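You operate a simulated robot arm through the tools that you are given. There is no shell and no other tool.

You are at the controls of a simulated robot arm. One attempt, no reset.

JOB
Lift the juice jar's lid, empty the jug in and put the lid back.
Fine: the empty jug goes back where it stood. Set down upright: white jug.
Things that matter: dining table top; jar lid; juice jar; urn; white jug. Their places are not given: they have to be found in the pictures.

Only the result counts: the job must be done as asked and must still hold three seconds after the hand-in. Knocking over, shifting, dropping, spilling or breaking anything else fails it. A push-on lid holds only when it is set on centred and level and pressed home; a screw cap is set on level and turned clockwise until tight.

ROBOT AND FRAMES
A 7-joint arm with a fingered hand, fixed in place. Base frame: the origin is on the floor under the middle of its stand, x ahead of it, y to its left, z up; the work surface is at about z = 760. Readings come in mm, degrees, newtons and seconds.
It reaches about 1089 mm from its shoulder. Its first joint turns from -149.0 to 149.0 degrees. Payload 3.5 kg.
The tool frame sits at the grasp point between the pads (the TCP): z along the fingers, y along the line on which they close. The tips reach 30 mm beyond it. The gripper opens to 104 mm; its body begins 35 mm behind the TCP. The gripper is a hand of 4 fingers: y runs from the thumb to the fingers, the wrist lies at [-15, -110, -186] in the tool frame.
Orientation is that of the tool frame in the base frame, as a unit quaternion [w, x, y, z]. With the fingers straight down and the wrist toward the robot, the tool's x, y and z point along [0, 1, 0], [1, 0, 0] and [0, 0, -1] of the base frame.

CONTROLS
- The arm moves only by the tool play_rows. Its argument "deltas" is a list of rows, each a list of 6 numbers: the shift along the base's x, y, z in units of 100 mm (1.0 is 100 mm), then the turn, a rotation vector about the base's x, y, z in units of 45 degrees (1.0 is 45 degrees). In form: [[dx, dy, dz, ax, ay, az], ...]. A call has 1 to 20 rows; each row is the pose to reach, as a shift and turn from the pose commanded when the call began. A call with a number of a shift or a turn outside -1 to 1 is refused whole. A row lasts 0.2 s, in which the tool goes at most 50 mm and 8.6 degrees; a call with a longer step from one row to the next is refused whole. Where a pose cannot be reached the arm comes as near as it can. A force on the tool above 40 N (or 10 N above the force at the start of the call, whichever is more), or a blocked arm, ends the call early, and 0.2 s more pass. In this call time passes only in rows, and 0.2 s behind the last. It gives the time, the measured TCP pose, the force on the tool (base axes), the opening and the grip force at its end, in the units of the frame above (readings bear some noise), with the torque about the TCP (base axes, N m) and any sound that the robot's microphone picked up, and new pictures: "show" is both (left out), scene, wrist or none.
- Cameras (640 x 400 px; columns grow to the right, rows downward): "scene" is fixed at [401.8, 499.3, 1512.8]; the picture's right is [-0.96, -0.27, 0.00], its down [-0.11, 0.41, -0.91] and it looks along [0.24, -0.87, -0.43] (base axes); focal length 312 px, centre (320, 200). "wrist" rides on the gripper at [61, -92, -130] in the tool frame; the picture's right is [-0.81, 0.28, -0.52], its down [-0.53, -0.71, 0.46] and it looks along [-0.24, 0.64, 0.72] (tool axes); focal length 275 px, centre (320, 200).
- lift_body(by): slides the trunk up (or, below 0, down) by that many mm; the arm rides with it, the base frame stays. It gives what a move gives, with no picture.
- set_fingers(index, middle, ring, thumb_bend, thumb_turn): sets how far each is bent, from 0 (flat) to 1 (curled in); at 0.3 the hand is open as for a grip, at 0.7 the pads meet at the TCP. One left out holds its place. A second passes; each finger stops where it meets its share of the squeeze, and holds until it gets a number again. It is the only way to open and close the hand. It gives what a move gives, with no picture; readings hold the bend of each and the force on the fingers (four entries, about 0 where the hand has none), thumb and palm. thumb_turn goes from beside the hand (0) to across from the fingers (1), as for a grip.
- locate(camera, pixels): for up to 12 pixels [column, row] of the newest picture of that camera ("zoom" is the newest enlarged one), the place [x, y, z] in the base frame of the surface seen there, good to about 2 mm. The clock stands still meanwhile.
- inspect(camera, box): a new picture of the part [left, top, right, bottom] of that camera's present view, enlarged. The clock stands still meanwhile.
- hand_in(): hands the job in; it is judged then, once.

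Leave the gripper open and the arm clear of the work at the hand-in unless told otherwise.

The tools are called by a JSON object that holds its "op" and its "data". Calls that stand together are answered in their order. play_rows: Moves the arm, as the interface text tells. Its arguments: {"type":"object","properties":{"deltas":{"type":"array","items":{"type":"array","items":{"type":"number"}}},"show":{"type":"string","enum":["both","scene","wrist","none"]}},"required":["deltas"]} The other tools are called the same way: lift_body (by) moves the trunk up or down; set_fingers (index, middle, ring, thumb_bend, thumb_turn) moves the fingers one by one; locate (camera, pixels) gives the place of the surface under pixels of a picture; inspect (camera, box) takes an enlarged picture of a part of a camera's view; hand_in () hands the job in.

At the start:

```text
time_s: 0.0
ee_pos: [479.6, -326.1, 1369.6]
orientation: [0.0, 0.707, 0.707, 0.0]
ft_force: [1.2, 0.7, -0.8]
wrist_torque: [-0.03, 0.0, -0.02]
opening: 103.4
finger_force: 0.0
shape: jaw
bend: [0.3, 0.3, 0.3, 0.3, 0.98]
finger forces: [0.1, 0.1, 0.0, 0.1, 0.0, 0.0]
trunk travel left (down, up): [-675.0, 35.0]
```

scene: 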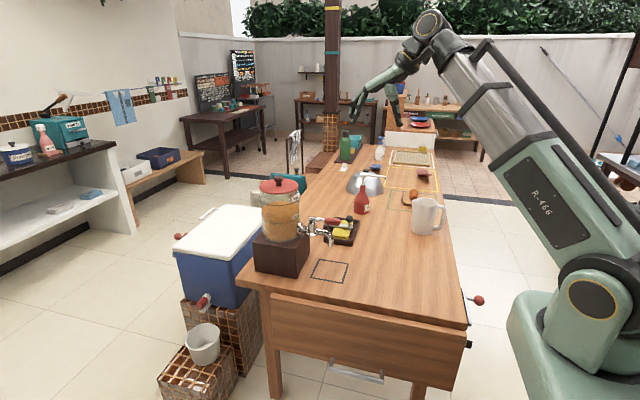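
wrist: 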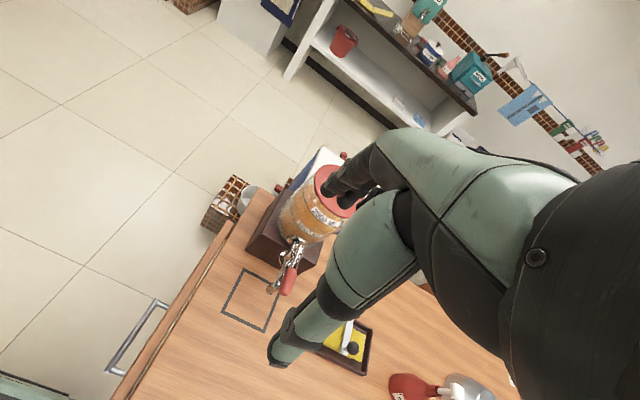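

I see the juice jar (a glass dispenser with red lid, near (280,215)), the white jug near (427,215), and other things on the table. I take enlarged views first.

{"op": "inspect", "data": {"camera": "scene", "box": [230, 160, 390, 280]}}

{"op": "inspect", "data": {"camera": "scene", "box": [340, 130, 480, 260]}}

{"op": "locate", "data": {"camera": "scene", "pixels": [[279, 180], [279, 187], [262, 188], [298, 186], [280, 215], [280, 255], [427, 200], [427, 215], [427, 230], [443, 215], [413, 205], [330, 270]]}}

```text
3.33 times, centred on (310, 220) of scene
```

zoom: 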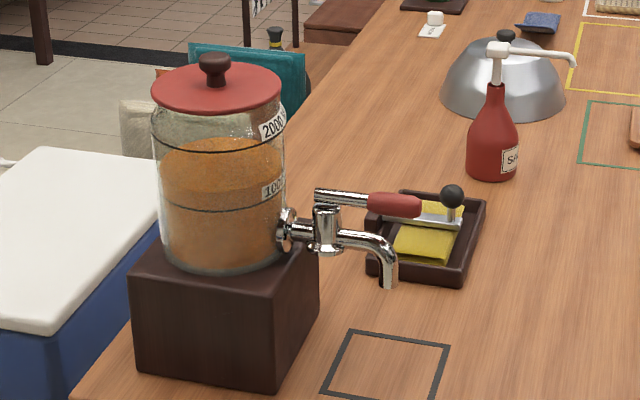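

```text
3.08 times, centred on (410, 195) of scene
```

zoom: 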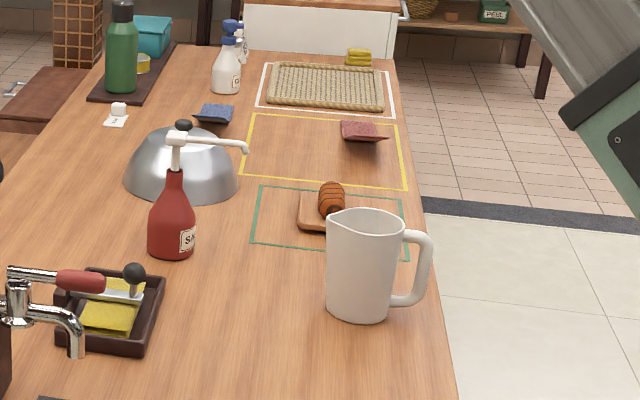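

```text
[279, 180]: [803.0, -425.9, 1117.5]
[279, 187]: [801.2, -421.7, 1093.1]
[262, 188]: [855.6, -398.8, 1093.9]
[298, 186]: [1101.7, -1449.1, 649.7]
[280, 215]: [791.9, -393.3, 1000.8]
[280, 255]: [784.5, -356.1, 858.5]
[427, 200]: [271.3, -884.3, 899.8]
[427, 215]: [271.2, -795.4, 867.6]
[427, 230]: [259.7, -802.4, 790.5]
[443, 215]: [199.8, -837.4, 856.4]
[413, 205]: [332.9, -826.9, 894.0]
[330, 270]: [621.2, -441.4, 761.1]
```

The zoom shows the white jug with handle to the right (−x) and spout left (+x). I measure the jug and neighbours with the zoom, and look closer at the jug.

{"op": "inspect", "data": {"camera": "scene", "box": [395, 180, 459, 245]}}

```text
6.15 times, centred on (427, 212) of scene
```

zoom: 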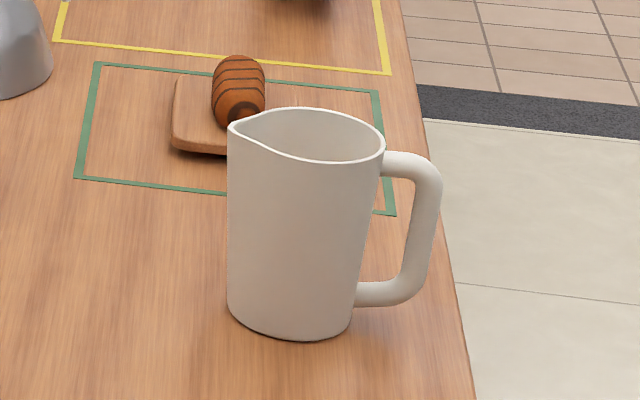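

Close view of the jug: rim left tip (spout) at about (232,125), rim right (382,150), base (290,335), handle bar (425,225). Locating these.

{"op": "locate", "data": {"camera": "zoom", "pixels": [[232, 127], [383, 150], [290, 110], [300, 160], [290, 334], [230, 300], [350, 325], [395, 163], [432, 180], [425, 230], [408, 285], [375, 293]]}}

{"op": "locate", "data": {"camera": "zoom", "pixels": [[300, 140], [320, 130], [270, 130], [300, 250], [365, 250], [230, 220], [415, 230], [437, 230], [460, 300], [200, 130], [240, 80], [95, 300]]}}

```text
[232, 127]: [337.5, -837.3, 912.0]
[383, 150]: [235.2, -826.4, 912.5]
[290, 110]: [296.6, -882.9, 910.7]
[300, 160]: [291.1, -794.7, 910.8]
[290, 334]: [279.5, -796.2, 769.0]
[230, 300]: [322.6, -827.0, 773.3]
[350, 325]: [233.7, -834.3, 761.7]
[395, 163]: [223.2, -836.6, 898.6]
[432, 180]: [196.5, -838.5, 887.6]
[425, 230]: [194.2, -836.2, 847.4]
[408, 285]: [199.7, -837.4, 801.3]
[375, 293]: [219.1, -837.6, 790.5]
```

```text
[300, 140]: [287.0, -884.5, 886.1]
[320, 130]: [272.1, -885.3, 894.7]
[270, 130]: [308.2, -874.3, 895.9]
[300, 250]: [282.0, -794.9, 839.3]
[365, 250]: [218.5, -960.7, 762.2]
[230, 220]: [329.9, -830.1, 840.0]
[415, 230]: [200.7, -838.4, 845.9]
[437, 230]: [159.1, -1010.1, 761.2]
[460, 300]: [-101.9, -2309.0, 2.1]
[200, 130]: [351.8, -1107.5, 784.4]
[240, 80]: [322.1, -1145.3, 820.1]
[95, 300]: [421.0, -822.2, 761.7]
```

Jug: axis ≈ (284,−839), rim z≈912, about 90 mm across, handle bar at x≈195, y≈−844. Now a close view of the jar's lid and knob.

{"op": "inspect", "data": {"camera": "scene", "box": [250, 165, 320, 215]}}

```text
8.00 times, centred on (285, 190) of scene
```

zoom: 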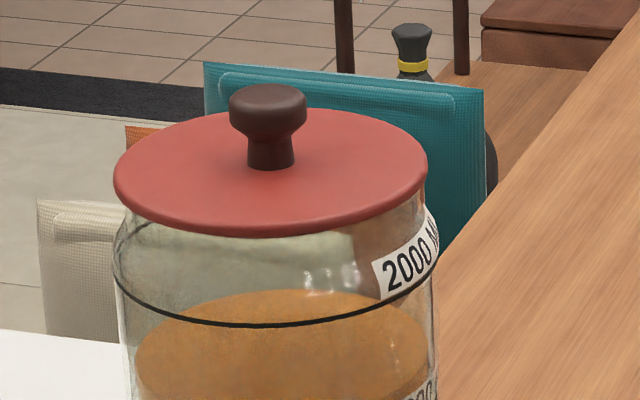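

{"op": "locate", "data": {"camera": "zoom", "pixels": [[268, 90], [235, 97], [303, 97], [268, 105], [270, 155], [252, 150], [290, 150], [118, 172], [422, 160], [280, 228], [320, 112], [200, 200]]}}

{"op": "locate", "data": {"camera": "zoom", "pixels": [[300, 220], [150, 140], [400, 190], [116, 190], [425, 180], [280, 234], [280, 250], [280, 325], [430, 300], [118, 280], [270, 164], [330, 115]]}}

```text
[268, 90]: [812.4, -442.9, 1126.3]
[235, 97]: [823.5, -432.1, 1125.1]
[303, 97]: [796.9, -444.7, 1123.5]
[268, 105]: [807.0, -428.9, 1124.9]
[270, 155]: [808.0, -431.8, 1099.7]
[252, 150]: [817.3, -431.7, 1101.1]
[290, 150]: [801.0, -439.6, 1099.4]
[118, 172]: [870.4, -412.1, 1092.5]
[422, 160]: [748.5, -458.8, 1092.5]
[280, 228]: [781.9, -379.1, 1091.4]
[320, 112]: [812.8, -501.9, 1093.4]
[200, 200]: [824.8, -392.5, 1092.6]
```

```text
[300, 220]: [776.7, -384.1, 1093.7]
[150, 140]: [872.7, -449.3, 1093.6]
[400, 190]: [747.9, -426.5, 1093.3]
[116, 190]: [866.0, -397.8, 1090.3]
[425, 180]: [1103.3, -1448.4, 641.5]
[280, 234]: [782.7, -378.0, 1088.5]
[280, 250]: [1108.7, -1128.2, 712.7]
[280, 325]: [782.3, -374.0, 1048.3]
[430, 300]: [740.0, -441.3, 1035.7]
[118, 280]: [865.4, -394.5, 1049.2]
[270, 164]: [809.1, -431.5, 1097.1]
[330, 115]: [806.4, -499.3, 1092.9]
```

Lid: top z≈1093, centre ≈ (810,−438), radius ≈64; knob on it ≈34 mm across, top z≈1126. I look at the hand itself and map out the free table area.

{"op": "inspect", "data": {"camera": "scene", "box": [340, 30, 460, 130]}}

{"op": "locate", "data": {"camera": "scene", "pixels": [[270, 290], [440, 310], [455, 270], [340, 232], [361, 205], [366, 180], [400, 240], [380, 270], [420, 280], [300, 290], [330, 225], [405, 200]]}}

{"op": "inspect", "data": {"camera": "wrist", "box": [200, 130, 440, 380]}}

```text
4.00 times, centred on (400, 80) of scene
```

zoom: 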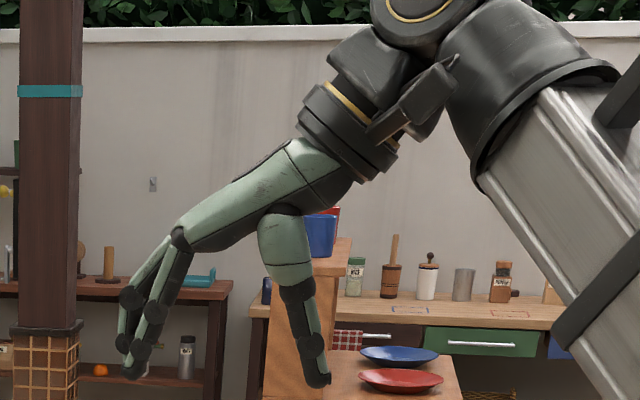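

```text
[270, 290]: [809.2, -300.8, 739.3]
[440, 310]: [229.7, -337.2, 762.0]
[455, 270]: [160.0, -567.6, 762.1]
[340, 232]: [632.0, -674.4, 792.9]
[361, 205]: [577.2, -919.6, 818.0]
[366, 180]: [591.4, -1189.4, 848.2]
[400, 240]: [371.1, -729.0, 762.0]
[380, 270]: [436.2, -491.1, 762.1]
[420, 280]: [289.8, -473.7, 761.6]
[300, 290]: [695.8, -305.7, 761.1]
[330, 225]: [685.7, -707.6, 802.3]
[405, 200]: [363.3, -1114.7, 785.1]
```

```text
1.60 times, centred on (320, 255) of wrist
```

zoom: 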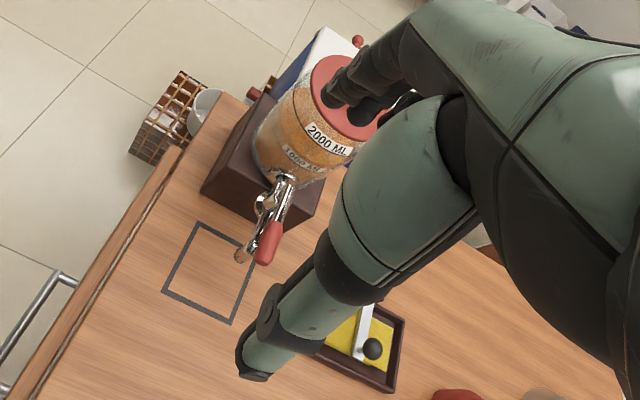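

The hand: fingers on the +x side, thumb on the −x side, pointing down. The table is free around (430,−500). I move over the knob in steps, staying high (TCP to about (810,−438,1260)).

{"op": "play_rows", "data": {"deltas": [[0.33, -0.11, -0.1, 0, 0, 0], [0.66, -0.22, -0.2, 0, 0, 0], [0.99, -0.33, -0.3, 0, 0, 0]], "show": "none"}}

{"op": "play_rows", "data": {"deltas": [[0.33, -0.11, -0.1, 0, 0, 0], [0.66, -0.22, -0.2, 0, 0, 0], [0.99, -0.33, -0.3, 0, 0, 0]], "show": "none"}}

{"op": "play_rows", "data": {"deltas": [[0.33, -0.11, -0.1, 0, 0, 0], [0.66, -0.22, -0.2, 0, 0, 0], [0.99, -0.33, -0.3, 0, 0, 0]], "show": "both"}}

```text
time_s: 0.8
ee_pos: [580.5, -358.4, 1337.8]
orientation: [0.0, 0.707, 0.707, 0.001]
ft_force: [-0.5, 0.2, -0.4]
wrist_torque: [0.02, -0.04, -0.02]
opening: 104.2
finger_force: 0.0
shape: jaw
bend: [0.3, 0.3, 0.3, 0.3, 0.98]
finger forces: [0.0, 0.1, 0.0, 0.0, 0.0, 0.0]
trunk travel left (down, up): [-675.0, 35.0]
```

```text
time_s: 1.6
ee_pos: [676.3, -392.6, 1309.7]
orientation: [0.0, 0.707, 0.707, 0.0]
ft_force: [-0.1, -0.6, 0.2]
wrist_torque: [0.01, 0.0, 0.0]
opening: 103.7
finger_force: 0.1
shape: jaw
bend: [0.3, 0.3, 0.3, 0.3, 0.98]
finger forces: [0.0, 0.1, 0.1, 0.1, 0.0, 0.0]
trunk travel left (down, up): [-675.0, 35.0]
```

```text
time_s: 2.4
ee_pos: [773.3, -425.7, 1281.1]
orientation: [0.0, 0.707, 0.707, 0.0]
ft_force: [0.1, 0.5, 0.6]
wrist_torque: [0.0, 0.0, 0.03]
opening: 103.8
finger_force: 0.0
shape: jaw
bend: [0.3, 0.3, 0.3, 0.3, 0.98]
finger forces: [0.0, 0.0, 0.1, 0.1, 0.0, 0.0]
trunk travel left (down, up): [-675.0, 35.0]
```

scene: 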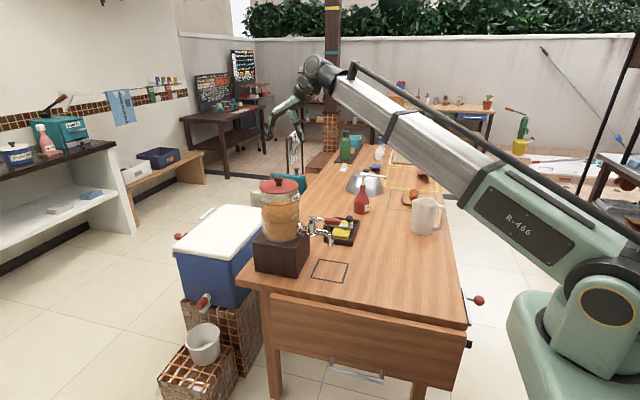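
wrist: 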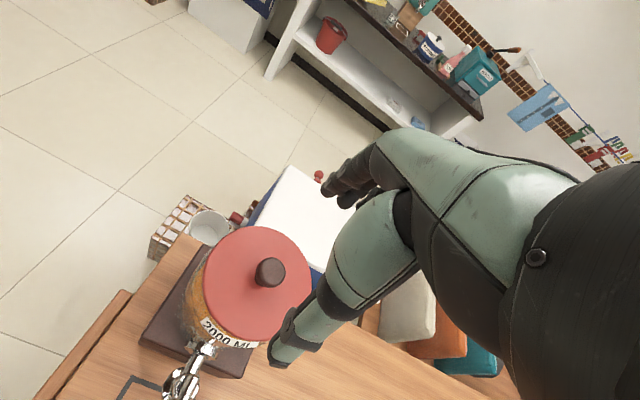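

The arm tracks well. In the wrist picture the lid is at about (258,285) with the knob at (270,270). I locate the knob and lid edge from here.

{"op": "inspect", "data": {"camera": "wrist", "box": [190, 215, 330, 345]}}

{"op": "locate", "data": {"camera": "wrist", "pixels": [[270, 270], [258, 268], [285, 270], [271, 260], [270, 284], [205, 275], [250, 228], [306, 265], [260, 338], [230, 330], [290, 245], [215, 250]]}}

```text
3.08 times, centred on (260, 280) of wrist
```

zoom: 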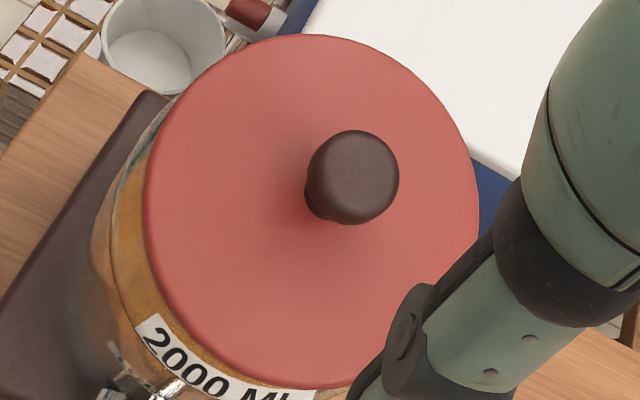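

```text
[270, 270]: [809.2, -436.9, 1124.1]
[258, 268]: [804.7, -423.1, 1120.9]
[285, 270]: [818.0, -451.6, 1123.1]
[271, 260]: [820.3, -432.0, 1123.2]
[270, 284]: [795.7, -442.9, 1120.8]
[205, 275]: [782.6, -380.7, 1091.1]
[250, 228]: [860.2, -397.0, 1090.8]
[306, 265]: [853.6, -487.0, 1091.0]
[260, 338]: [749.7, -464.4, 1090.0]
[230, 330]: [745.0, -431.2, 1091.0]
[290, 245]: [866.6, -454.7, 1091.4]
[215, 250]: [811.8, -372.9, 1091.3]
```

Knob centre ≈ (809,−438), top z≈1124; lid face z≈1091. I align over it and lower to about z=1190, then test-close the fingers in the air to see how the tips move.

{"op": "play_rows", "data": {"deltas": [[0.17, -0.06, -0.25, 0, 0, 0], [0.33, -0.125, -0.5, 0, 0, 0], [0.34, -0.125, -0.7, 0, 0, 0]], "show": "both"}}

{"op": "inspect", "data": {"camera": "scene", "box": [240, 100, 340, 200]}}

```text
time_s: 3.2
ee_pos: [808.5, -438.9, 1209.1]
orientation: [0.0, 0.707, 0.707, 0.0]
ft_force: [-1.3, 0.3, -0.2]
wrist_torque: [0.02, -0.01, -0.04]
opening: 103.8
finger_force: 0.0
shape: jaw
bend: [0.3, 0.3, 0.3, 0.3, 0.98]
finger forces: [0.1, 0.0, 0.1, 0.0, 0.0, 0.0]
trunk travel left (down, up): [-675.0, 35.0]
```

scene: 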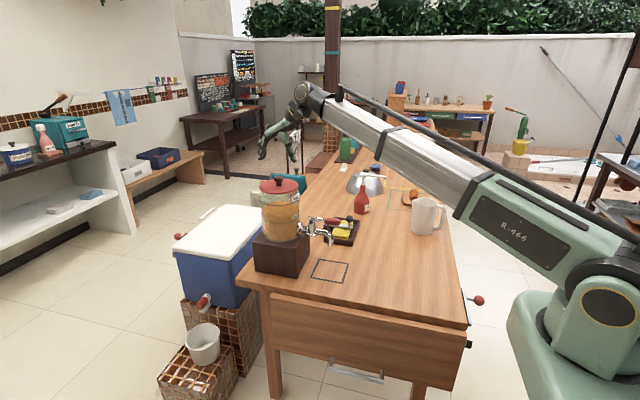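
wrist: 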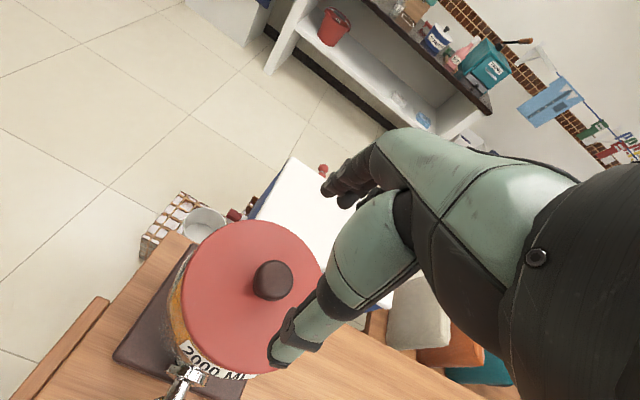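

```text
4.00 times, centred on (290, 150) of scene
```

zoom: 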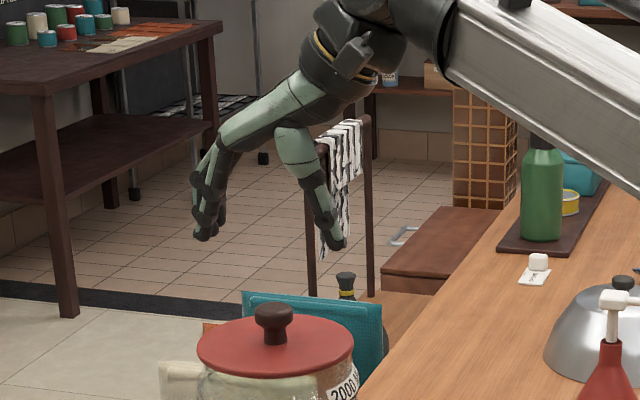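

Hand is well above and aligned with the knob. Test-closing to about a 34 mm gap in the air.

{"op": "set_fingers", "data": {"index": 0.57, "middle": 0.57, "ring": 0.57, "thumb_bend": 0.57, "thumb_turn": 1.0}}

{"op": "inspect", "data": {"camera": "scene", "box": [255, 110, 325, 210]}}

{"op": "inspect", "data": {"camera": "wrist", "box": [180, 140, 420, 380]}}

```text
time_s: 4.2
ee_pos: [809.1, -438.9, 1208.4]
orientation: [0.0, 0.707, 0.707, 0.001]
ft_force: [-0.8, 0.5, -0.5]
wrist_torque: [0.0, 0.02, -0.01]
opening: 36.6
finger_force: 0.0
shape: fingers
bend: [0.56, 0.56, 0.56, 0.56, 1.0]
finger forces: [0.1, 0.1, 0.1, 0.1, 0.0, 0.0]
trunk travel left (down, up): [-675.0, 35.0]
```

```text
4.00 times, centred on (290, 160) of scene
```

zoom: 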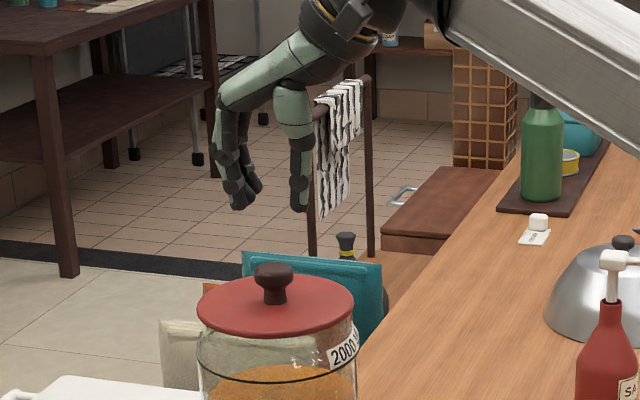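

```text
1.67 times, centred on (300, 260) of wrist
```

zoom: 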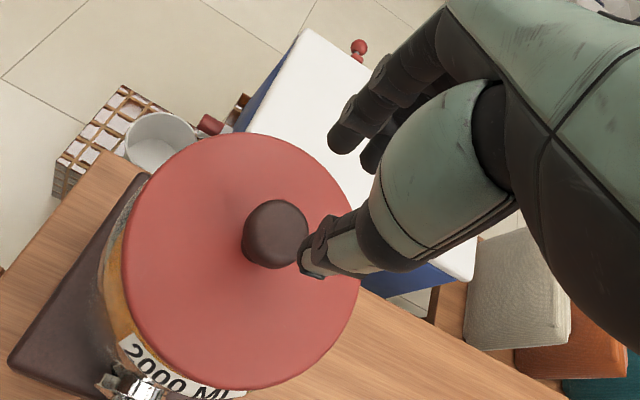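

Closed to 0.57 the fingers and thumb hang straight down, tips about 30 mm below the TCP. I open again partly (0.4) and lower to TCP z≈1128, so tips stay ≈5 mm above the lid face.

{"op": "set_fingers", "data": {"index": 0.4, "middle": 0.4, "ring": 0.4, "thumb_bend": 0.4}}

{"op": "play_rows", "data": {"deltas": [[0, 0, -0.2, 0, 0, 0], [0, 0, -0.4, 0, 0, 0], [0, 0, -0.55, 0, 0, 0], [0, 0, -0.65, 0, 0, 0], [0, 0, -0.75, 0, 0, 0], [0, 0, -0.8, 0, 0, 0]], "show": "both"}}

{"op": "inspect", "data": {"camera": "scene", "box": [250, 140, 320, 200]}}

{"op": "inspect", "data": {"camera": "wrist", "box": [210, 140, 410, 380]}}

```text
time_s: 5.2
ee_pos: [809.4, -438.8, 1208.5]
orientation: [0.0, 0.707, 0.707, 0.0]
ft_force: [-0.2, -0.3, 0.2]
wrist_torque: [0.01, -0.01, 0.02]
opening: 77.1
finger_force: 0.0
shape: fingers
bend: [0.4, 0.4, 0.4, 0.4, 0.99]
finger forces: [0.1, 0.1, 0.0, 0.0, 0.0, 0.0]
trunk travel left (down, up): [-675.0, 35.0]
```

```text
time_s: 6.6
ee_pos: [810.5, -438.2, 1129.8]
orientation: [0.0, 0.707, 0.707, 0.0]
ft_force: [-0.4, -0.1, 0.3]
wrist_torque: [0.01, 0.0, 0.03]
opening: 77.7
finger_force: 0.0
shape: fingers
bend: [0.4, 0.4, 0.4, 0.4, 0.99]
finger forces: [0.1, 0.0, 0.1, 0.0, 0.0, 0.0]
trunk travel left (down, up): [-675.0, 35.0]
```

scene: 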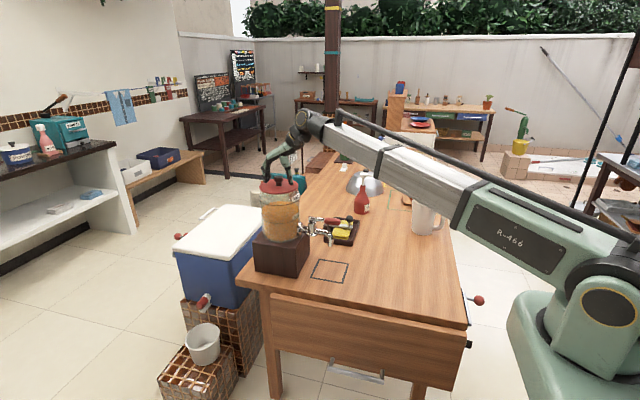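
wrist: 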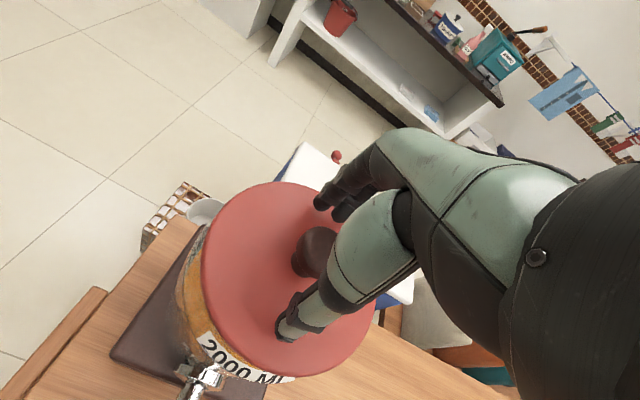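

```text
6.67 times, centred on (285, 170) of scene
```

zoom: 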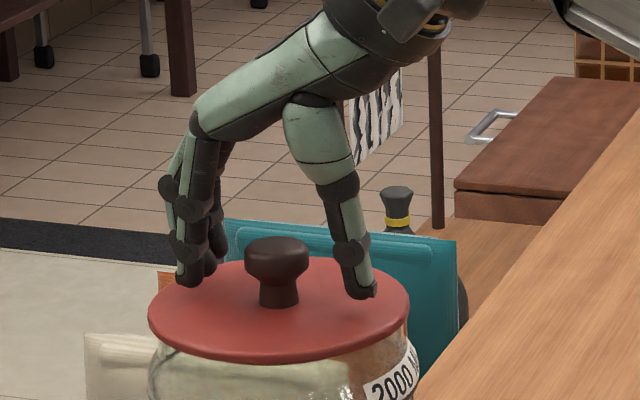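

```text
1.67 times, centred on (310, 260) of wrist
```

zoom: 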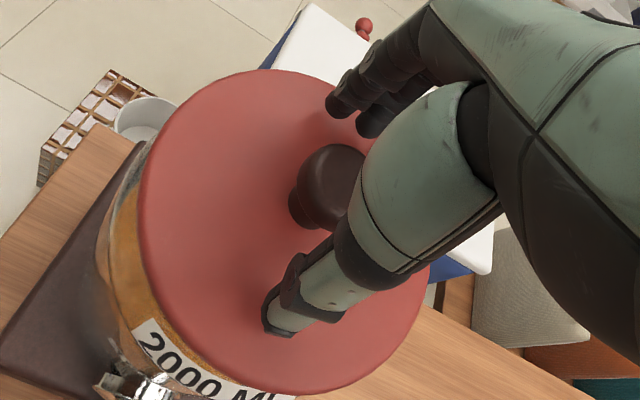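

Tips are about 8 mm above the lid face, straddling the knob at the centre. I lower 3 mm more and close on the knob.

{"op": "play_rows", "data": {"deltas": [[0, 0, -0.03, 0, 0, 0]], "show": "none"}}

{"op": "set_fingers", "data": {"index": 0.7, "middle": 0.7, "ring": 0.7, "thumb_bend": 0.7}}

{"op": "inspect", "data": {"camera": "scene", "box": [250, 140, 320, 200]}}

{"op": "inspect", "data": {"camera": "wrist", "box": [210, 140, 410, 380]}}

```text
time_s: 7.0
ee_pos: [809.7, -438.3, 1125.1]
orientation: [-0.001, 0.707, 0.707, 0.0]
ft_force: [0.1, -0.2, -0.8]
wrist_torque: [0.0, 0.02, 0.01]
opening: 77.2
finger_force: 0.1
shape: fingers
bend: [0.4, 0.4, 0.4, 0.4, 0.99]
finger forces: [0.0, 0.0, 0.0, 0.0, 0.0, 0.0]
trunk travel left (down, up): [-675.0, 35.0]
```

```text
time_s: 8.0
ee_pos: [809.7, -438.3, 1125.5]
orientation: [0.0, 0.708, 0.707, 0.001]
ft_force: [0.6, -0.3, -0.3]
wrist_torque: [-0.02, -0.03, 0.01]
opening: 21.1
finger_force: 9.2
shape: fingers
bend: [0.64, 0.66, 0.7, 0.62, 1.0]
finger forces: [5.3, 3.6, 0.0, 0.0, 8.4, 0.1]
trunk travel left (down, up): [-675.0, 35.0]
```

```text
6.67 times, centred on (285, 170) of scene
```

zoom: 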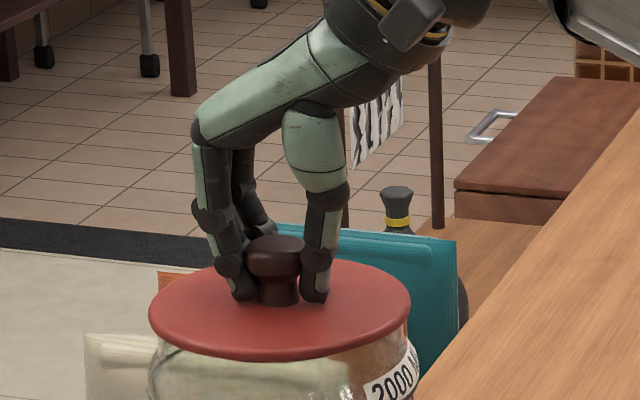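

```text
1.67 times, centred on (310, 260) of wrist
```

zoom: 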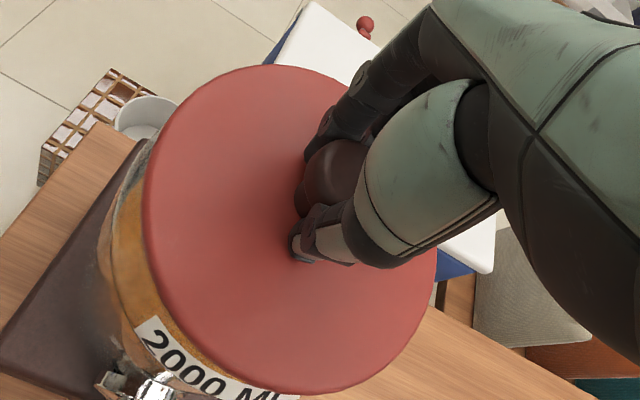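

Fingers close on the knob's neck under its head (opening 21, index+middle vs thumb ≈9 N). I lift slowly and watch the force.

{"op": "play_rows", "data": {"deltas": [[0, 0, 0.02, 0, 0, 0], [0, 0, 0.04, 0, 0, 0], [0, 0, 0.06, 0, 0, 0], [0, 0, 0.1, 0, 0, 0]], "show": "none"}}

{"op": "inspect", "data": {"camera": "scene", "box": [240, 140, 330, 220]}}

```text
time_s: 9.0
ee_pos: [807.8, -435.9, 1135.3]
orientation: [-0.001, 0.707, 0.707, 0.0]
ft_force: [0.2, -0.8, -0.5]
wrist_torque: [0.0, 0.0, -0.03]
opening: 20.9
finger_force: 8.1
shape: fingers
bend: [0.64, 0.66, 0.7, 0.62, 1.0]
finger forces: [5.3, 3.4, 0.0, 0.0, 8.2, 0.1]
trunk travel left (down, up): [-675.0, 35.0]
```

```text
5.00 times, centred on (285, 180) of scene
```

zoom: 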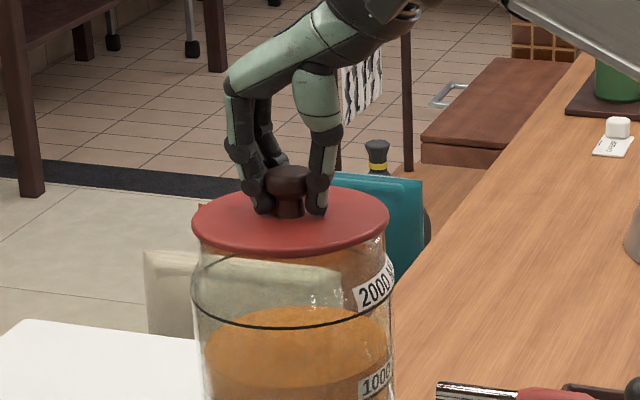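

The lid comes up freely. I keep lifting 60 mm more and check that only the lid rises.

{"op": "play_rows", "data": {"deltas": [[0, 0, 0.1, 0, 0, 0], [0, 0, 0.2, 0, 0, 0], [0, 0, 0.35, 0, 0, 0], [0, 0, 0.5, 0, 0, 0], [0, 0, 0.6, 0, 0, 0]], "show": "scene"}}

{"op": "inspect", "data": {"camera": "scene", "box": [240, 120, 330, 200]}}

```text
time_s: 10.2
ee_pos: [810.7, -436.3, 1196.2]
orientation: [0.0, 0.707, 0.707, 0.0]
ft_force: [-0.3, 0.5, -0.3]
wrist_torque: [-0.03, -0.02, -0.04]
opening: 20.6
finger_force: 8.4
shape: fingers
bend: [0.64, 0.66, 0.7, 0.62, 1.0]
finger forces: [5.3, 3.4, 0.0, 0.1, 8.2, 0.0]
trunk travel left (down, up): [-675.0, 35.0]
```

scene: 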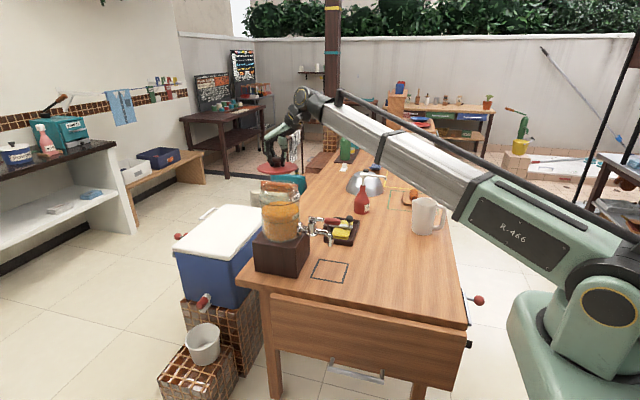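

```text
5.00 times, centred on (285, 160) of scene
```

zoom: 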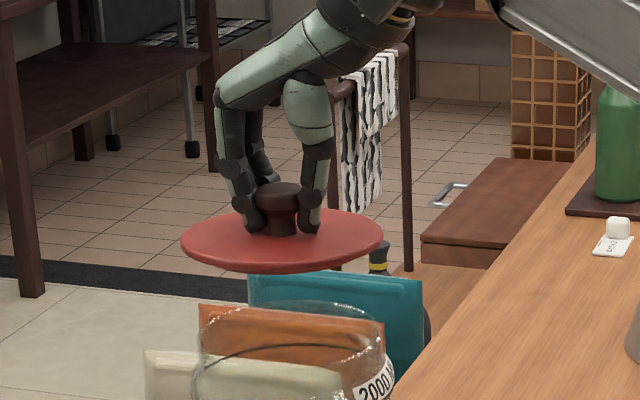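

Only the lid rose; it hangs level. I locate the jar's open rim now.

{"op": "locate", "data": {"camera": "zoom", "pixels": [[290, 303], [205, 330], [382, 325], [200, 340], [385, 345], [300, 375], [290, 320], [282, 268], [185, 245], [380, 240], [300, 270], [240, 265]]}}

{"op": "inspect", "data": {"camera": "scene", "box": [250, 170, 310, 220]}}

```text
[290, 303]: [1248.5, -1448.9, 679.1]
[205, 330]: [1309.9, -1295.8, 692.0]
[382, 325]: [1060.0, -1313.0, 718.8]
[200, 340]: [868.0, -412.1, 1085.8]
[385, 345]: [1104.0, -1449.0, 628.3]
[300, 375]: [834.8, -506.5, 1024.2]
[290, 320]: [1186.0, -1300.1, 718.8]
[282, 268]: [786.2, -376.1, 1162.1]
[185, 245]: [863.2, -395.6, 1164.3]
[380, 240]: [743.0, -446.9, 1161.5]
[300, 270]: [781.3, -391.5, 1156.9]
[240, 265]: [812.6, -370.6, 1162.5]
```

```text
8.00 times, centred on (280, 195) of scene
```

zoom: 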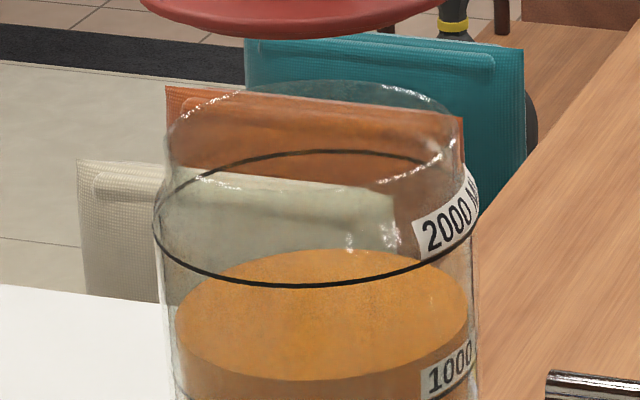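

The jar's mouth is wide (≈120 mm), rim z≈1086, and the juice level is well below the top. I carry the lid across to the free table area near (430,−510).

{"op": "play_rows", "data": {"deltas": [[-0.2, -0.04, 0, 0, 0, 0], [-0.45, -0.09, 0, 0, 0, 0], [-0.7, -0.14, 0, 0, 0, 0], [-0.95, -0.18, 0, 0, 0, 0]], "show": "none"}}

{"op": "play_rows", "data": {"deltas": [[-0.25, -0.04, 0, 0, 0, 0], [-0.5, -0.09, -0.05, 0, 0, 0], [-0.75, -0.14, -0.1, 0, 0, 0], [-0.95, -0.18, -0.15, 0, 0, 0]], "show": "none"}}

{"op": "play_rows", "data": {"deltas": [[-0.25, -0.04, -0.2, 0, 0, 0], [-0.5, -0.09, -0.4, 0, 0, 0], [-0.75, -0.14, -0.6, 0, 0, 0], [-0.95, -0.18, -0.8, 0, 0, 0]], "show": "none"}}

{"op": "play_rows", "data": {"deltas": [[-0.25, -0.04, -0.2, 0, 0, 0], [-0.5, -0.09, -0.4, 0, 0, 0], [-0.75, -0.14, -0.6, 0, 0, 0], [-0.95, -0.18, -0.8, 0, 0, 0]], "show": "both"}}

```text
time_s: 11.2
ee_pos: [715.2, -454.7, 1195.6]
orientation: [-0.001, 0.706, 0.708, 0.0]
ft_force: [-0.4, -0.3, -0.6]
wrist_torque: [0.02, 0.01, -0.02]
opening: 20.7
finger_force: 8.7
shape: fingers
bend: [0.64, 0.66, 0.7, 0.62, 1.0]
finger forces: [5.2, 3.3, 0.0, 0.0, 8.2, 0.0]
trunk travel left (down, up): [-675.0, 35.0]
```

```text
time_s: 12.2
ee_pos: [619.3, -473.7, 1180.2]
orientation: [0.0, 0.707, 0.707, 0.0]
ft_force: [-0.2, 0.2, -0.3]
wrist_torque: [-0.02, 0.0, 0.02]
opening: 21.3
finger_force: 7.9
shape: fingers
bend: [0.64, 0.66, 0.7, 0.62, 1.0]
finger forces: [5.2, 3.2, 0.0, 0.0, 8.0, 0.1]
trunk travel left (down, up): [-675.0, 35.0]
```

```text
time_s: 13.2
ee_pos: [526.4, -491.9, 1099.2]
orientation: [0.0, 0.707, 0.708, 0.001]
ft_force: [0.5, 0.4, -0.4]
wrist_torque: [0.04, 0.0, -0.03]
opening: 20.8
finger_force: 8.5
shape: fingers
bend: [0.64, 0.66, 0.7, 0.62, 1.0]
finger forces: [5.2, 3.3, 0.0, 0.1, 8.1, 0.0]
trunk travel left (down, up): [-675.0, 35.0]
```

```text
time_s: 14.2
ee_pos: [429.7, -508.6, 1020.6]
orientation: [0.0, 0.707, 0.707, 0.001]
ft_force: [-0.3, 0.3, -0.5]
wrist_torque: [0.0, -0.02, -0.02]
opening: 20.7
finger_force: 8.1
shape: fingers
bend: [0.64, 0.66, 0.7, 0.62, 1.0]
finger forces: [5.2, 3.3, 0.1, 0.0, 8.1, 0.0]
trunk travel left (down, up): [-675.0, 35.0]
```

scene: 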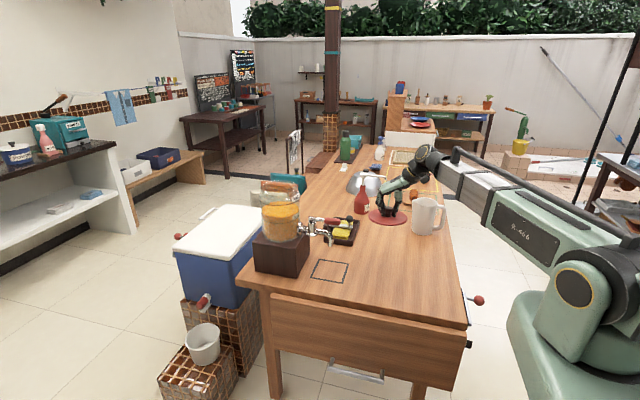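
wrist: 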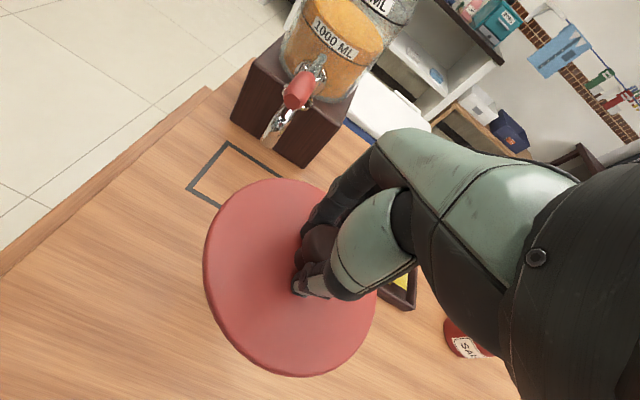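

At (430,−509,1020), lid still level. I lower it towards the table.

{"op": "play_rows", "data": {"deltas": [[0, 0, -0.25, 0, 0, 0], [0, 0, -0.5, 0, 0, 0], [0, 0, -0.75, 0, 0, 0], [0, 0, -1.0, 0, 0, 0]], "show": "none"}}

{"op": "play_rows", "data": {"deltas": [[0, 0, -0.25, 0, 0, 0], [0, 0, -0.5, 0, 0, 0], [0, 0, -0.7, 0, 0, 0], [0, 0, -0.8, 0, 0, 0], [0, 0, -0.85, 0, 0, 0]], "show": "scene"}}

{"op": "inspect", "data": {"camera": "scene", "box": [350, 170, 450, 270]}}

```text
time_s: 15.2
ee_pos: [427.5, -509.2, 918.2]
orientation: [0.0, 0.707, 0.707, 0.0]
ft_force: [-0.3, -0.3, -0.9]
wrist_torque: [-0.04, 0.04, 0.0]
opening: 20.5
finger_force: 8.3
shape: fingers
bend: [0.64, 0.66, 0.7, 0.62, 1.0]
finger forces: [5.2, 3.2, 0.1, 0.0, 8.1, 0.0]
trunk travel left (down, up): [-675.0, 35.0]
```

```text
time_s: 16.4
ee_pos: [428.8, -507.4, 833.9]
orientation: [0.0, 0.706, 0.708, 0.001]
ft_force: [0.5, -0.4, 0.1]
wrist_torque: [-0.02, -0.02, 0.02]
opening: 20.7
finger_force: 8.0
shape: fingers
bend: [0.64, 0.66, 0.7, 0.62, 1.0]
finger forces: [5.1, 3.4, 0.1, 0.0, 8.2, 0.1]
trunk travel left (down, up): [-675.0, 35.0]
```

scene: 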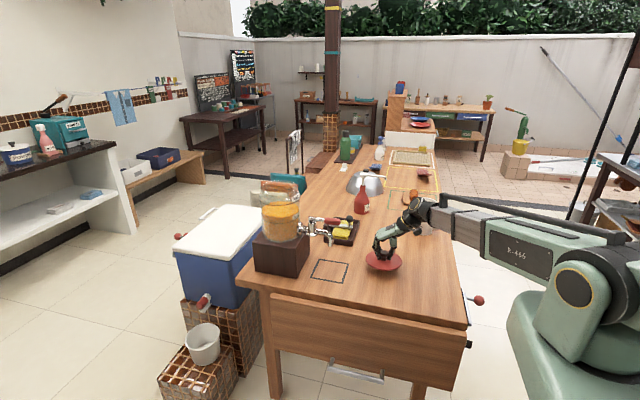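

```text
4.00 times, centred on (400, 220) of scene
```

zoom: 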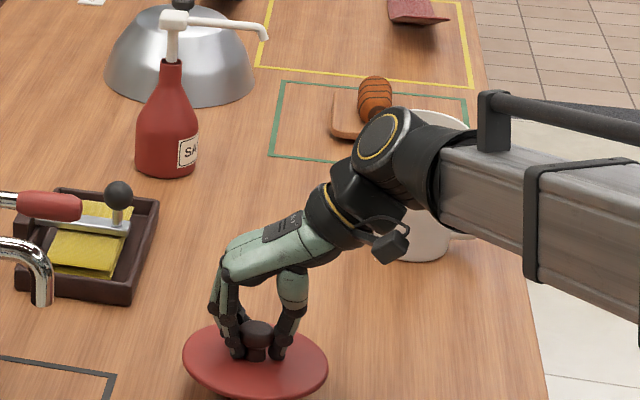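

Lid is about 30 mm above the table. I lower in small steps, watching the force.

{"op": "play_rows", "data": {"deltas": [[0, 0, -0.07, 0, 0, 0], [0, 0, -0.14, 0, 0, 0], [0, 0, -0.2, 0, 0, 0]], "show": "none"}}

{"op": "inspect", "data": {"camera": "scene", "box": [355, 230, 415, 280]}}

```text
time_s: 17.2
ee_pos: [429.5, -507.4, 815.9]
orientation: [0.0, 0.707, 0.707, 0.0]
ft_force: [-0.8, 0.3, -1.0]
wrist_torque: [0.02, -0.02, 0.0]
opening: 20.5
finger_force: 8.3
shape: fingers
bend: [0.64, 0.66, 0.7, 0.62, 1.0]
finger forces: [5.2, 3.4, 0.1, 0.0, 8.1, 0.1]
trunk travel left (down, up): [-675.0, 35.0]
```

```text
8.00 times, centred on (385, 255) of scene
```

zoom: 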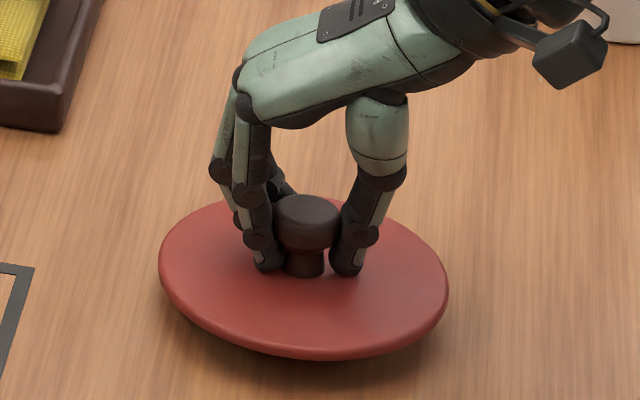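

{"op": "locate", "data": {"camera": "zoom", "pixels": [[170, 260], [440, 290], [300, 340], [400, 215], [200, 300], [305, 205], [300, 362], [420, 370]]}}

{"op": "play_rows", "data": {"deltas": [[0, 0, -0.04, 0, 0, 0], [0, 0, -0.08, 0, 0, 0]], "show": "none"}}

```text
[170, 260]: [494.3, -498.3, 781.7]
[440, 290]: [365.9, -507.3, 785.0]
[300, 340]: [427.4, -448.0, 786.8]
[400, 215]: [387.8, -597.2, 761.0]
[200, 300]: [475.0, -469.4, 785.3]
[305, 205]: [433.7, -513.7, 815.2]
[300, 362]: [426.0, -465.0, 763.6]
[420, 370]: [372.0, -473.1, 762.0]
```

```text
time_s: 17.8
ee_pos: [429.1, -508.8, 807.4]
orientation: [0.0, 0.707, 0.707, 0.0]
ft_force: [-0.7, 0.8, 0.2]
wrist_torque: [0.0, -0.08, 0.03]
opening: 20.6
finger_force: 8.3
shape: fingers
bend: [0.64, 0.66, 0.7, 0.62, 1.0]
finger forces: [5.2, 3.8, 0.1, 0.0, 8.7, 0.0]
trunk travel left (down, up): [-675.0, 35.0]
```

Lid top is ≈776 now, centred at about (430,−508). Continuing down in 3 mm steps until contact.

{"op": "play_rows", "data": {"deltas": [[0, 0, -0.03, 0, 0, 0]], "show": "none"}}

{"op": "inspect", "data": {"camera": "scene", "box": [355, 230, 415, 280]}}

```text
time_s: 18.2
ee_pos: [429.6, -508.6, 806.2]
orientation: [0.001, 0.707, 0.707, 0.001]
ft_force: [1.5, -0.8, 10.4]
wrist_torque: [-0.03, -0.11, 0.0]
opening: 20.0
finger_force: 11.6
shape: fingers
bend: [0.64, 0.66, 0.7, 0.62, 1.0]
finger forces: [4.7, 8.3, 0.1, 0.0, 10.1, 0.0]
trunk travel left (down, up): [-675.0, 35.0]
```

```text
8.00 times, centred on (385, 255) of scene
```

zoom: 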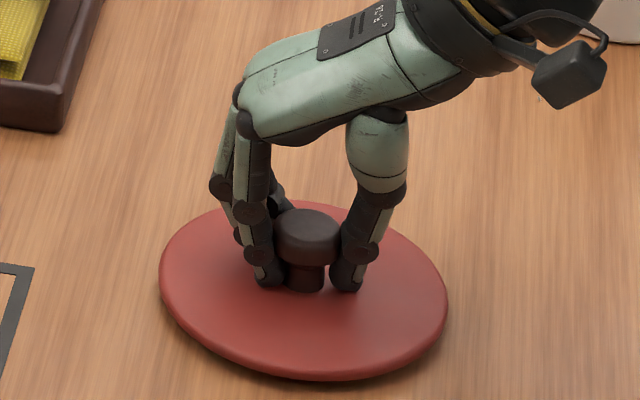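

Contact: 10 N up at TCP z≈806, the lid rests on the table. I back off 2 mm to unload, then open the fingers.

{"op": "play_rows", "data": {"deltas": [[0, 0, 0.025, 0, 0, 0]], "show": "none"}}

{"op": "set_fingers", "data": {"index": 0.4, "middle": 0.4, "ring": 0.4, "thumb_bend": 0.4}}

{"op": "inspect", "data": {"camera": "scene", "box": [355, 230, 415, 280]}}

```text
time_s: 18.6
ee_pos: [430.8, -508.9, 807.2]
orientation: [0.0, 0.706, 0.708, 0.0]
ft_force: [-0.1, -0.4, -0.8]
wrist_torque: [-0.02, -0.04, -0.01]
opening: 20.1
finger_force: 8.7
shape: fingers
bend: [0.64, 0.66, 0.7, 0.62, 1.0]
finger forces: [5.6, 3.9, 0.1, 0.1, 8.4, 0.0]
trunk travel left (down, up): [-675.0, 35.0]
```

```text
time_s: 19.6
ee_pos: [430.2, -507.2, 808.5]
orientation: [0.0, 0.707, 0.708, 0.001]
ft_force: [-0.4, -0.4, -0.5]
wrist_torque: [0.01, -0.01, -0.02]
opening: 77.3
finger_force: 0.1
shape: fingers
bend: [0.4, 0.4, 0.4, 0.4, 0.99]
finger forces: [0.0, 0.0, 0.1, 0.1, 0.0, 0.0]
trunk travel left (down, up): [-675.0, 35.0]
```

```text
8.00 times, centred on (385, 255) of scene
```

zoom: 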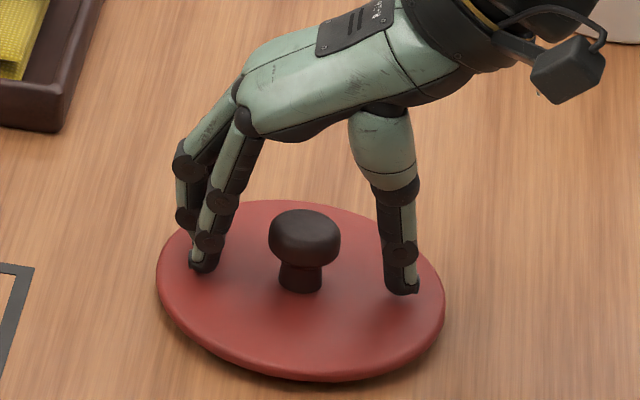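

The lid stands free on the table. Before leaving, I locate the finger and thumb tips in this zoom to learn the hand's geometry (thumb (403,285), finger (205,262), rear finger (185,215)).

{"op": "locate", "data": {"camera": "zoom", "pixels": [[403, 285], [400, 255], [395, 190], [375, 125], [205, 262], [210, 240], [222, 198], [250, 120], [185, 213], [187, 160], [305, 225], [570, 70]]}}

{"op": "inspect", "data": {"camera": "wrist", "box": [190, 130, 430, 380]}}

```text
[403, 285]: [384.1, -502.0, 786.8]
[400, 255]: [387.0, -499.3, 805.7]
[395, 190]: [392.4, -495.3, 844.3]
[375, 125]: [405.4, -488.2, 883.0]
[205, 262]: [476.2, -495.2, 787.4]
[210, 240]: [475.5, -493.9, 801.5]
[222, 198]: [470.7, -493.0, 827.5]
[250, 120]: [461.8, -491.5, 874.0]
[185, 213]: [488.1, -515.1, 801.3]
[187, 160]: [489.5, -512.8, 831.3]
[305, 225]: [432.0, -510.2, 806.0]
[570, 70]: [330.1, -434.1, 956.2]
```

```text
1.60 times, centred on (310, 255) of wrist
```

zoom: 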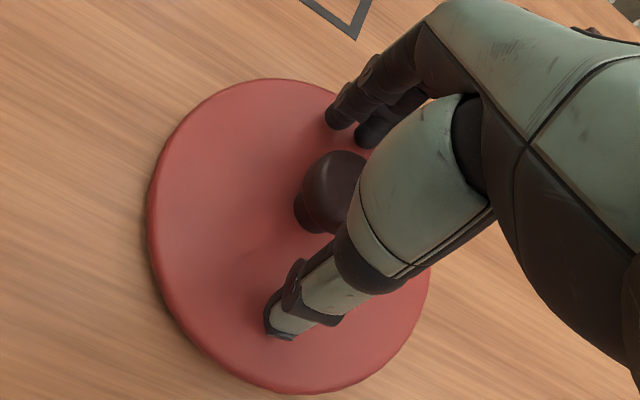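

From these: thumb lies near tool x≈0, index ≈ +6, the other fingers on the tool −x side; the camera box sticks out to about tool x=+75. I will grip the jug's body from the robot's side (fingers pointing −y, thumb through the handle gap, fingers on the spout side). First straight up, off the lid.

{"op": "play_rows", "data": {"deltas": [[0, 0, 0.1, 0, 0, 0], [0, 0, 0.25, 0, 0, 0], [0, 0, 0.5, 0, 0, 0], [0, 0, 0.75, 0, 0, 0], [0, 0, 1.0, 0, 0, 0]], "show": "none"}}

{"op": "play_rows", "data": {"deltas": [[0, 0, 0.25, 0, 0, 0], [0, 0, 0.5, 0, 0, 0], [0, 0, 0.75, 0, 0, 0], [0, 0, 1.0, 0, 0, 0]], "show": "both"}}

```text
time_s: 20.8
ee_pos: [431.4, -510.7, 909.2]
orientation: [0.0, 0.707, 0.707, 0.0]
ft_force: [0.7, -0.1, -0.5]
wrist_torque: [0.02, -0.02, -0.04]
opening: 77.3
finger_force: 0.1
shape: fingers
bend: [0.4, 0.4, 0.4, 0.4, 0.99]
finger forces: [0.0, 0.0, 0.0, 0.0, 0.0, 0.0]
trunk travel left (down, up): [-675.0, 35.0]
```

```text
time_s: 21.8
ee_pos: [430.0, -510.7, 1007.1]
orientation: [0.0, 0.707, 0.707, 0.001]
ft_force: [-0.2, 0.5, -0.1]
wrist_torque: [-0.01, 0.01, 0.01]
opening: 77.2
finger_force: 0.1
shape: fingers
bend: [0.4, 0.4, 0.4, 0.4, 0.99]
finger forces: [0.0, 0.0, 0.0, 0.0, 0.1, 0.0]
trunk travel left (down, up): [-675.0, 35.0]
```

scene: 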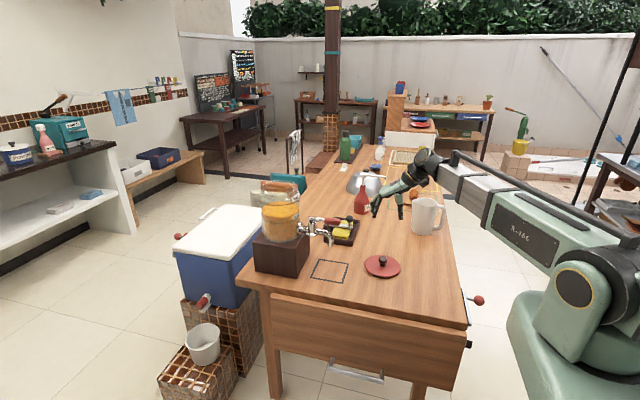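
wrist: 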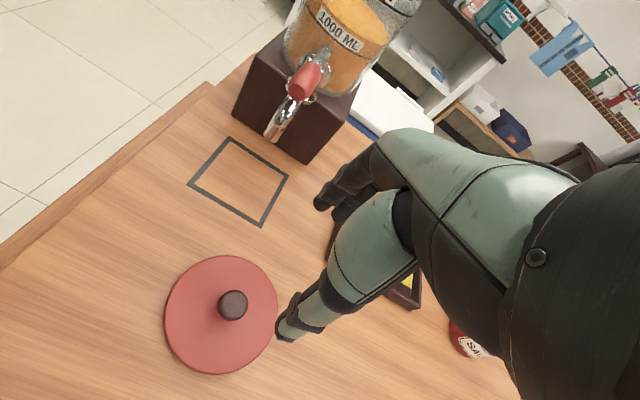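

Lid sits well at (383,265). Next I move the hand high over the jug so the wrist camera can look down into it and measure its handle gap.

{"op": "play_rows", "data": {"deltas": [[-0.1, -0.25, 0.1, 0, 0, 0], [-0.2, -0.5, 0.2, 0, 0, 0], [-0.3, -0.75, 0.3, 0, 0, 0], [-0.35, -1.0, 0.35, 0, 0, 0]], "show": "none"}}

{"op": "play_rows", "data": {"deltas": [[-0.1, -0.25, 0, 0, 0, 0], [-0.2, -0.5, 0, 0, 0, 0], [-0.3, -0.75, 0, 0, 0, 0], [-0.4, -1.0, 0, 0, 0, 0]], "show": "none"}}

{"op": "play_rows", "data": {"deltas": [[-0.1, -0.25, 0, 0, 0, 0], [-0.2, -0.5, 0, 0, 0, 0], [-0.3, -0.75, 0, 0, 0, 0], [-0.4, -1.0, 0, 0, 0, 0]], "show": "both"}}

```text
time_s: 22.8
ee_pos: [395.0, -611.1, 1044.9]
orientation: [-0.001, 0.706, 0.708, 0.0]
ft_force: [-0.3, 0.8, 0.0]
wrist_torque: [0.0, 0.01, 0.0]
opening: 77.4
finger_force: 0.1
shape: fingers
bend: [0.4, 0.4, 0.4, 0.4, 0.99]
finger forces: [0.0, 0.0, 0.1, 0.0, 0.1, 0.0]
trunk travel left (down, up): [-675.0, 35.0]
```

```text
time_s: 23.8
ee_pos: [354.9, -708.0, 1040.9]
orientation: [0.0, 0.707, 0.708, 0.001]
ft_force: [0.1, -1.6, -0.1]
wrist_torque: [0.04, 0.03, -0.03]
opening: 77.5
finger_force: 0.0
shape: fingers
bend: [0.4, 0.4, 0.4, 0.4, 0.99]
finger forces: [0.0, 0.1, 0.0, 0.0, 0.1, 0.0]
trunk travel left (down, up): [-675.0, 35.0]
```

```text
time_s: 24.8
ee_pos: [315.3, -810.4, 1045.5]
orientation: [0.0, 0.708, 0.706, 0.0]
ft_force: [-0.2, 0.3, -0.8]
wrist_torque: [0.01, 0.02, 0.01]
opening: 77.7
finger_force: 0.0
shape: fingers
bend: [0.4, 0.4, 0.4, 0.4, 0.99]
finger forces: [0.0, 0.0, 0.0, 0.1, 0.1, 0.0]
trunk travel left (down, up): [-675.0, 35.0]
```

scene: 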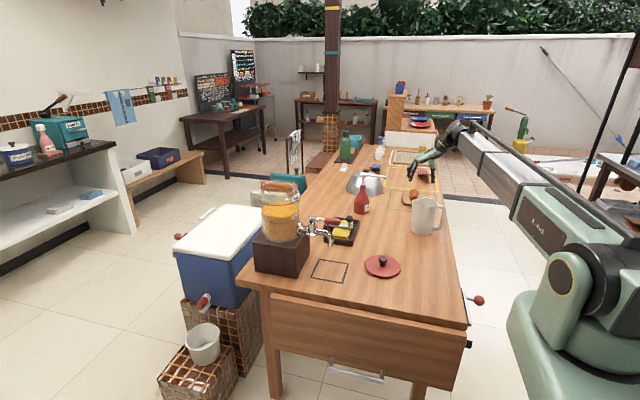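
wrist: 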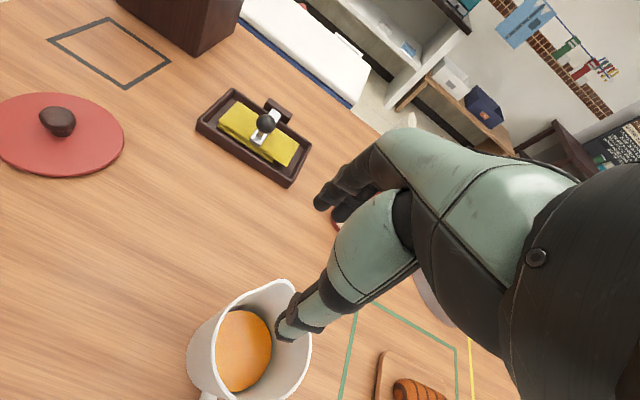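

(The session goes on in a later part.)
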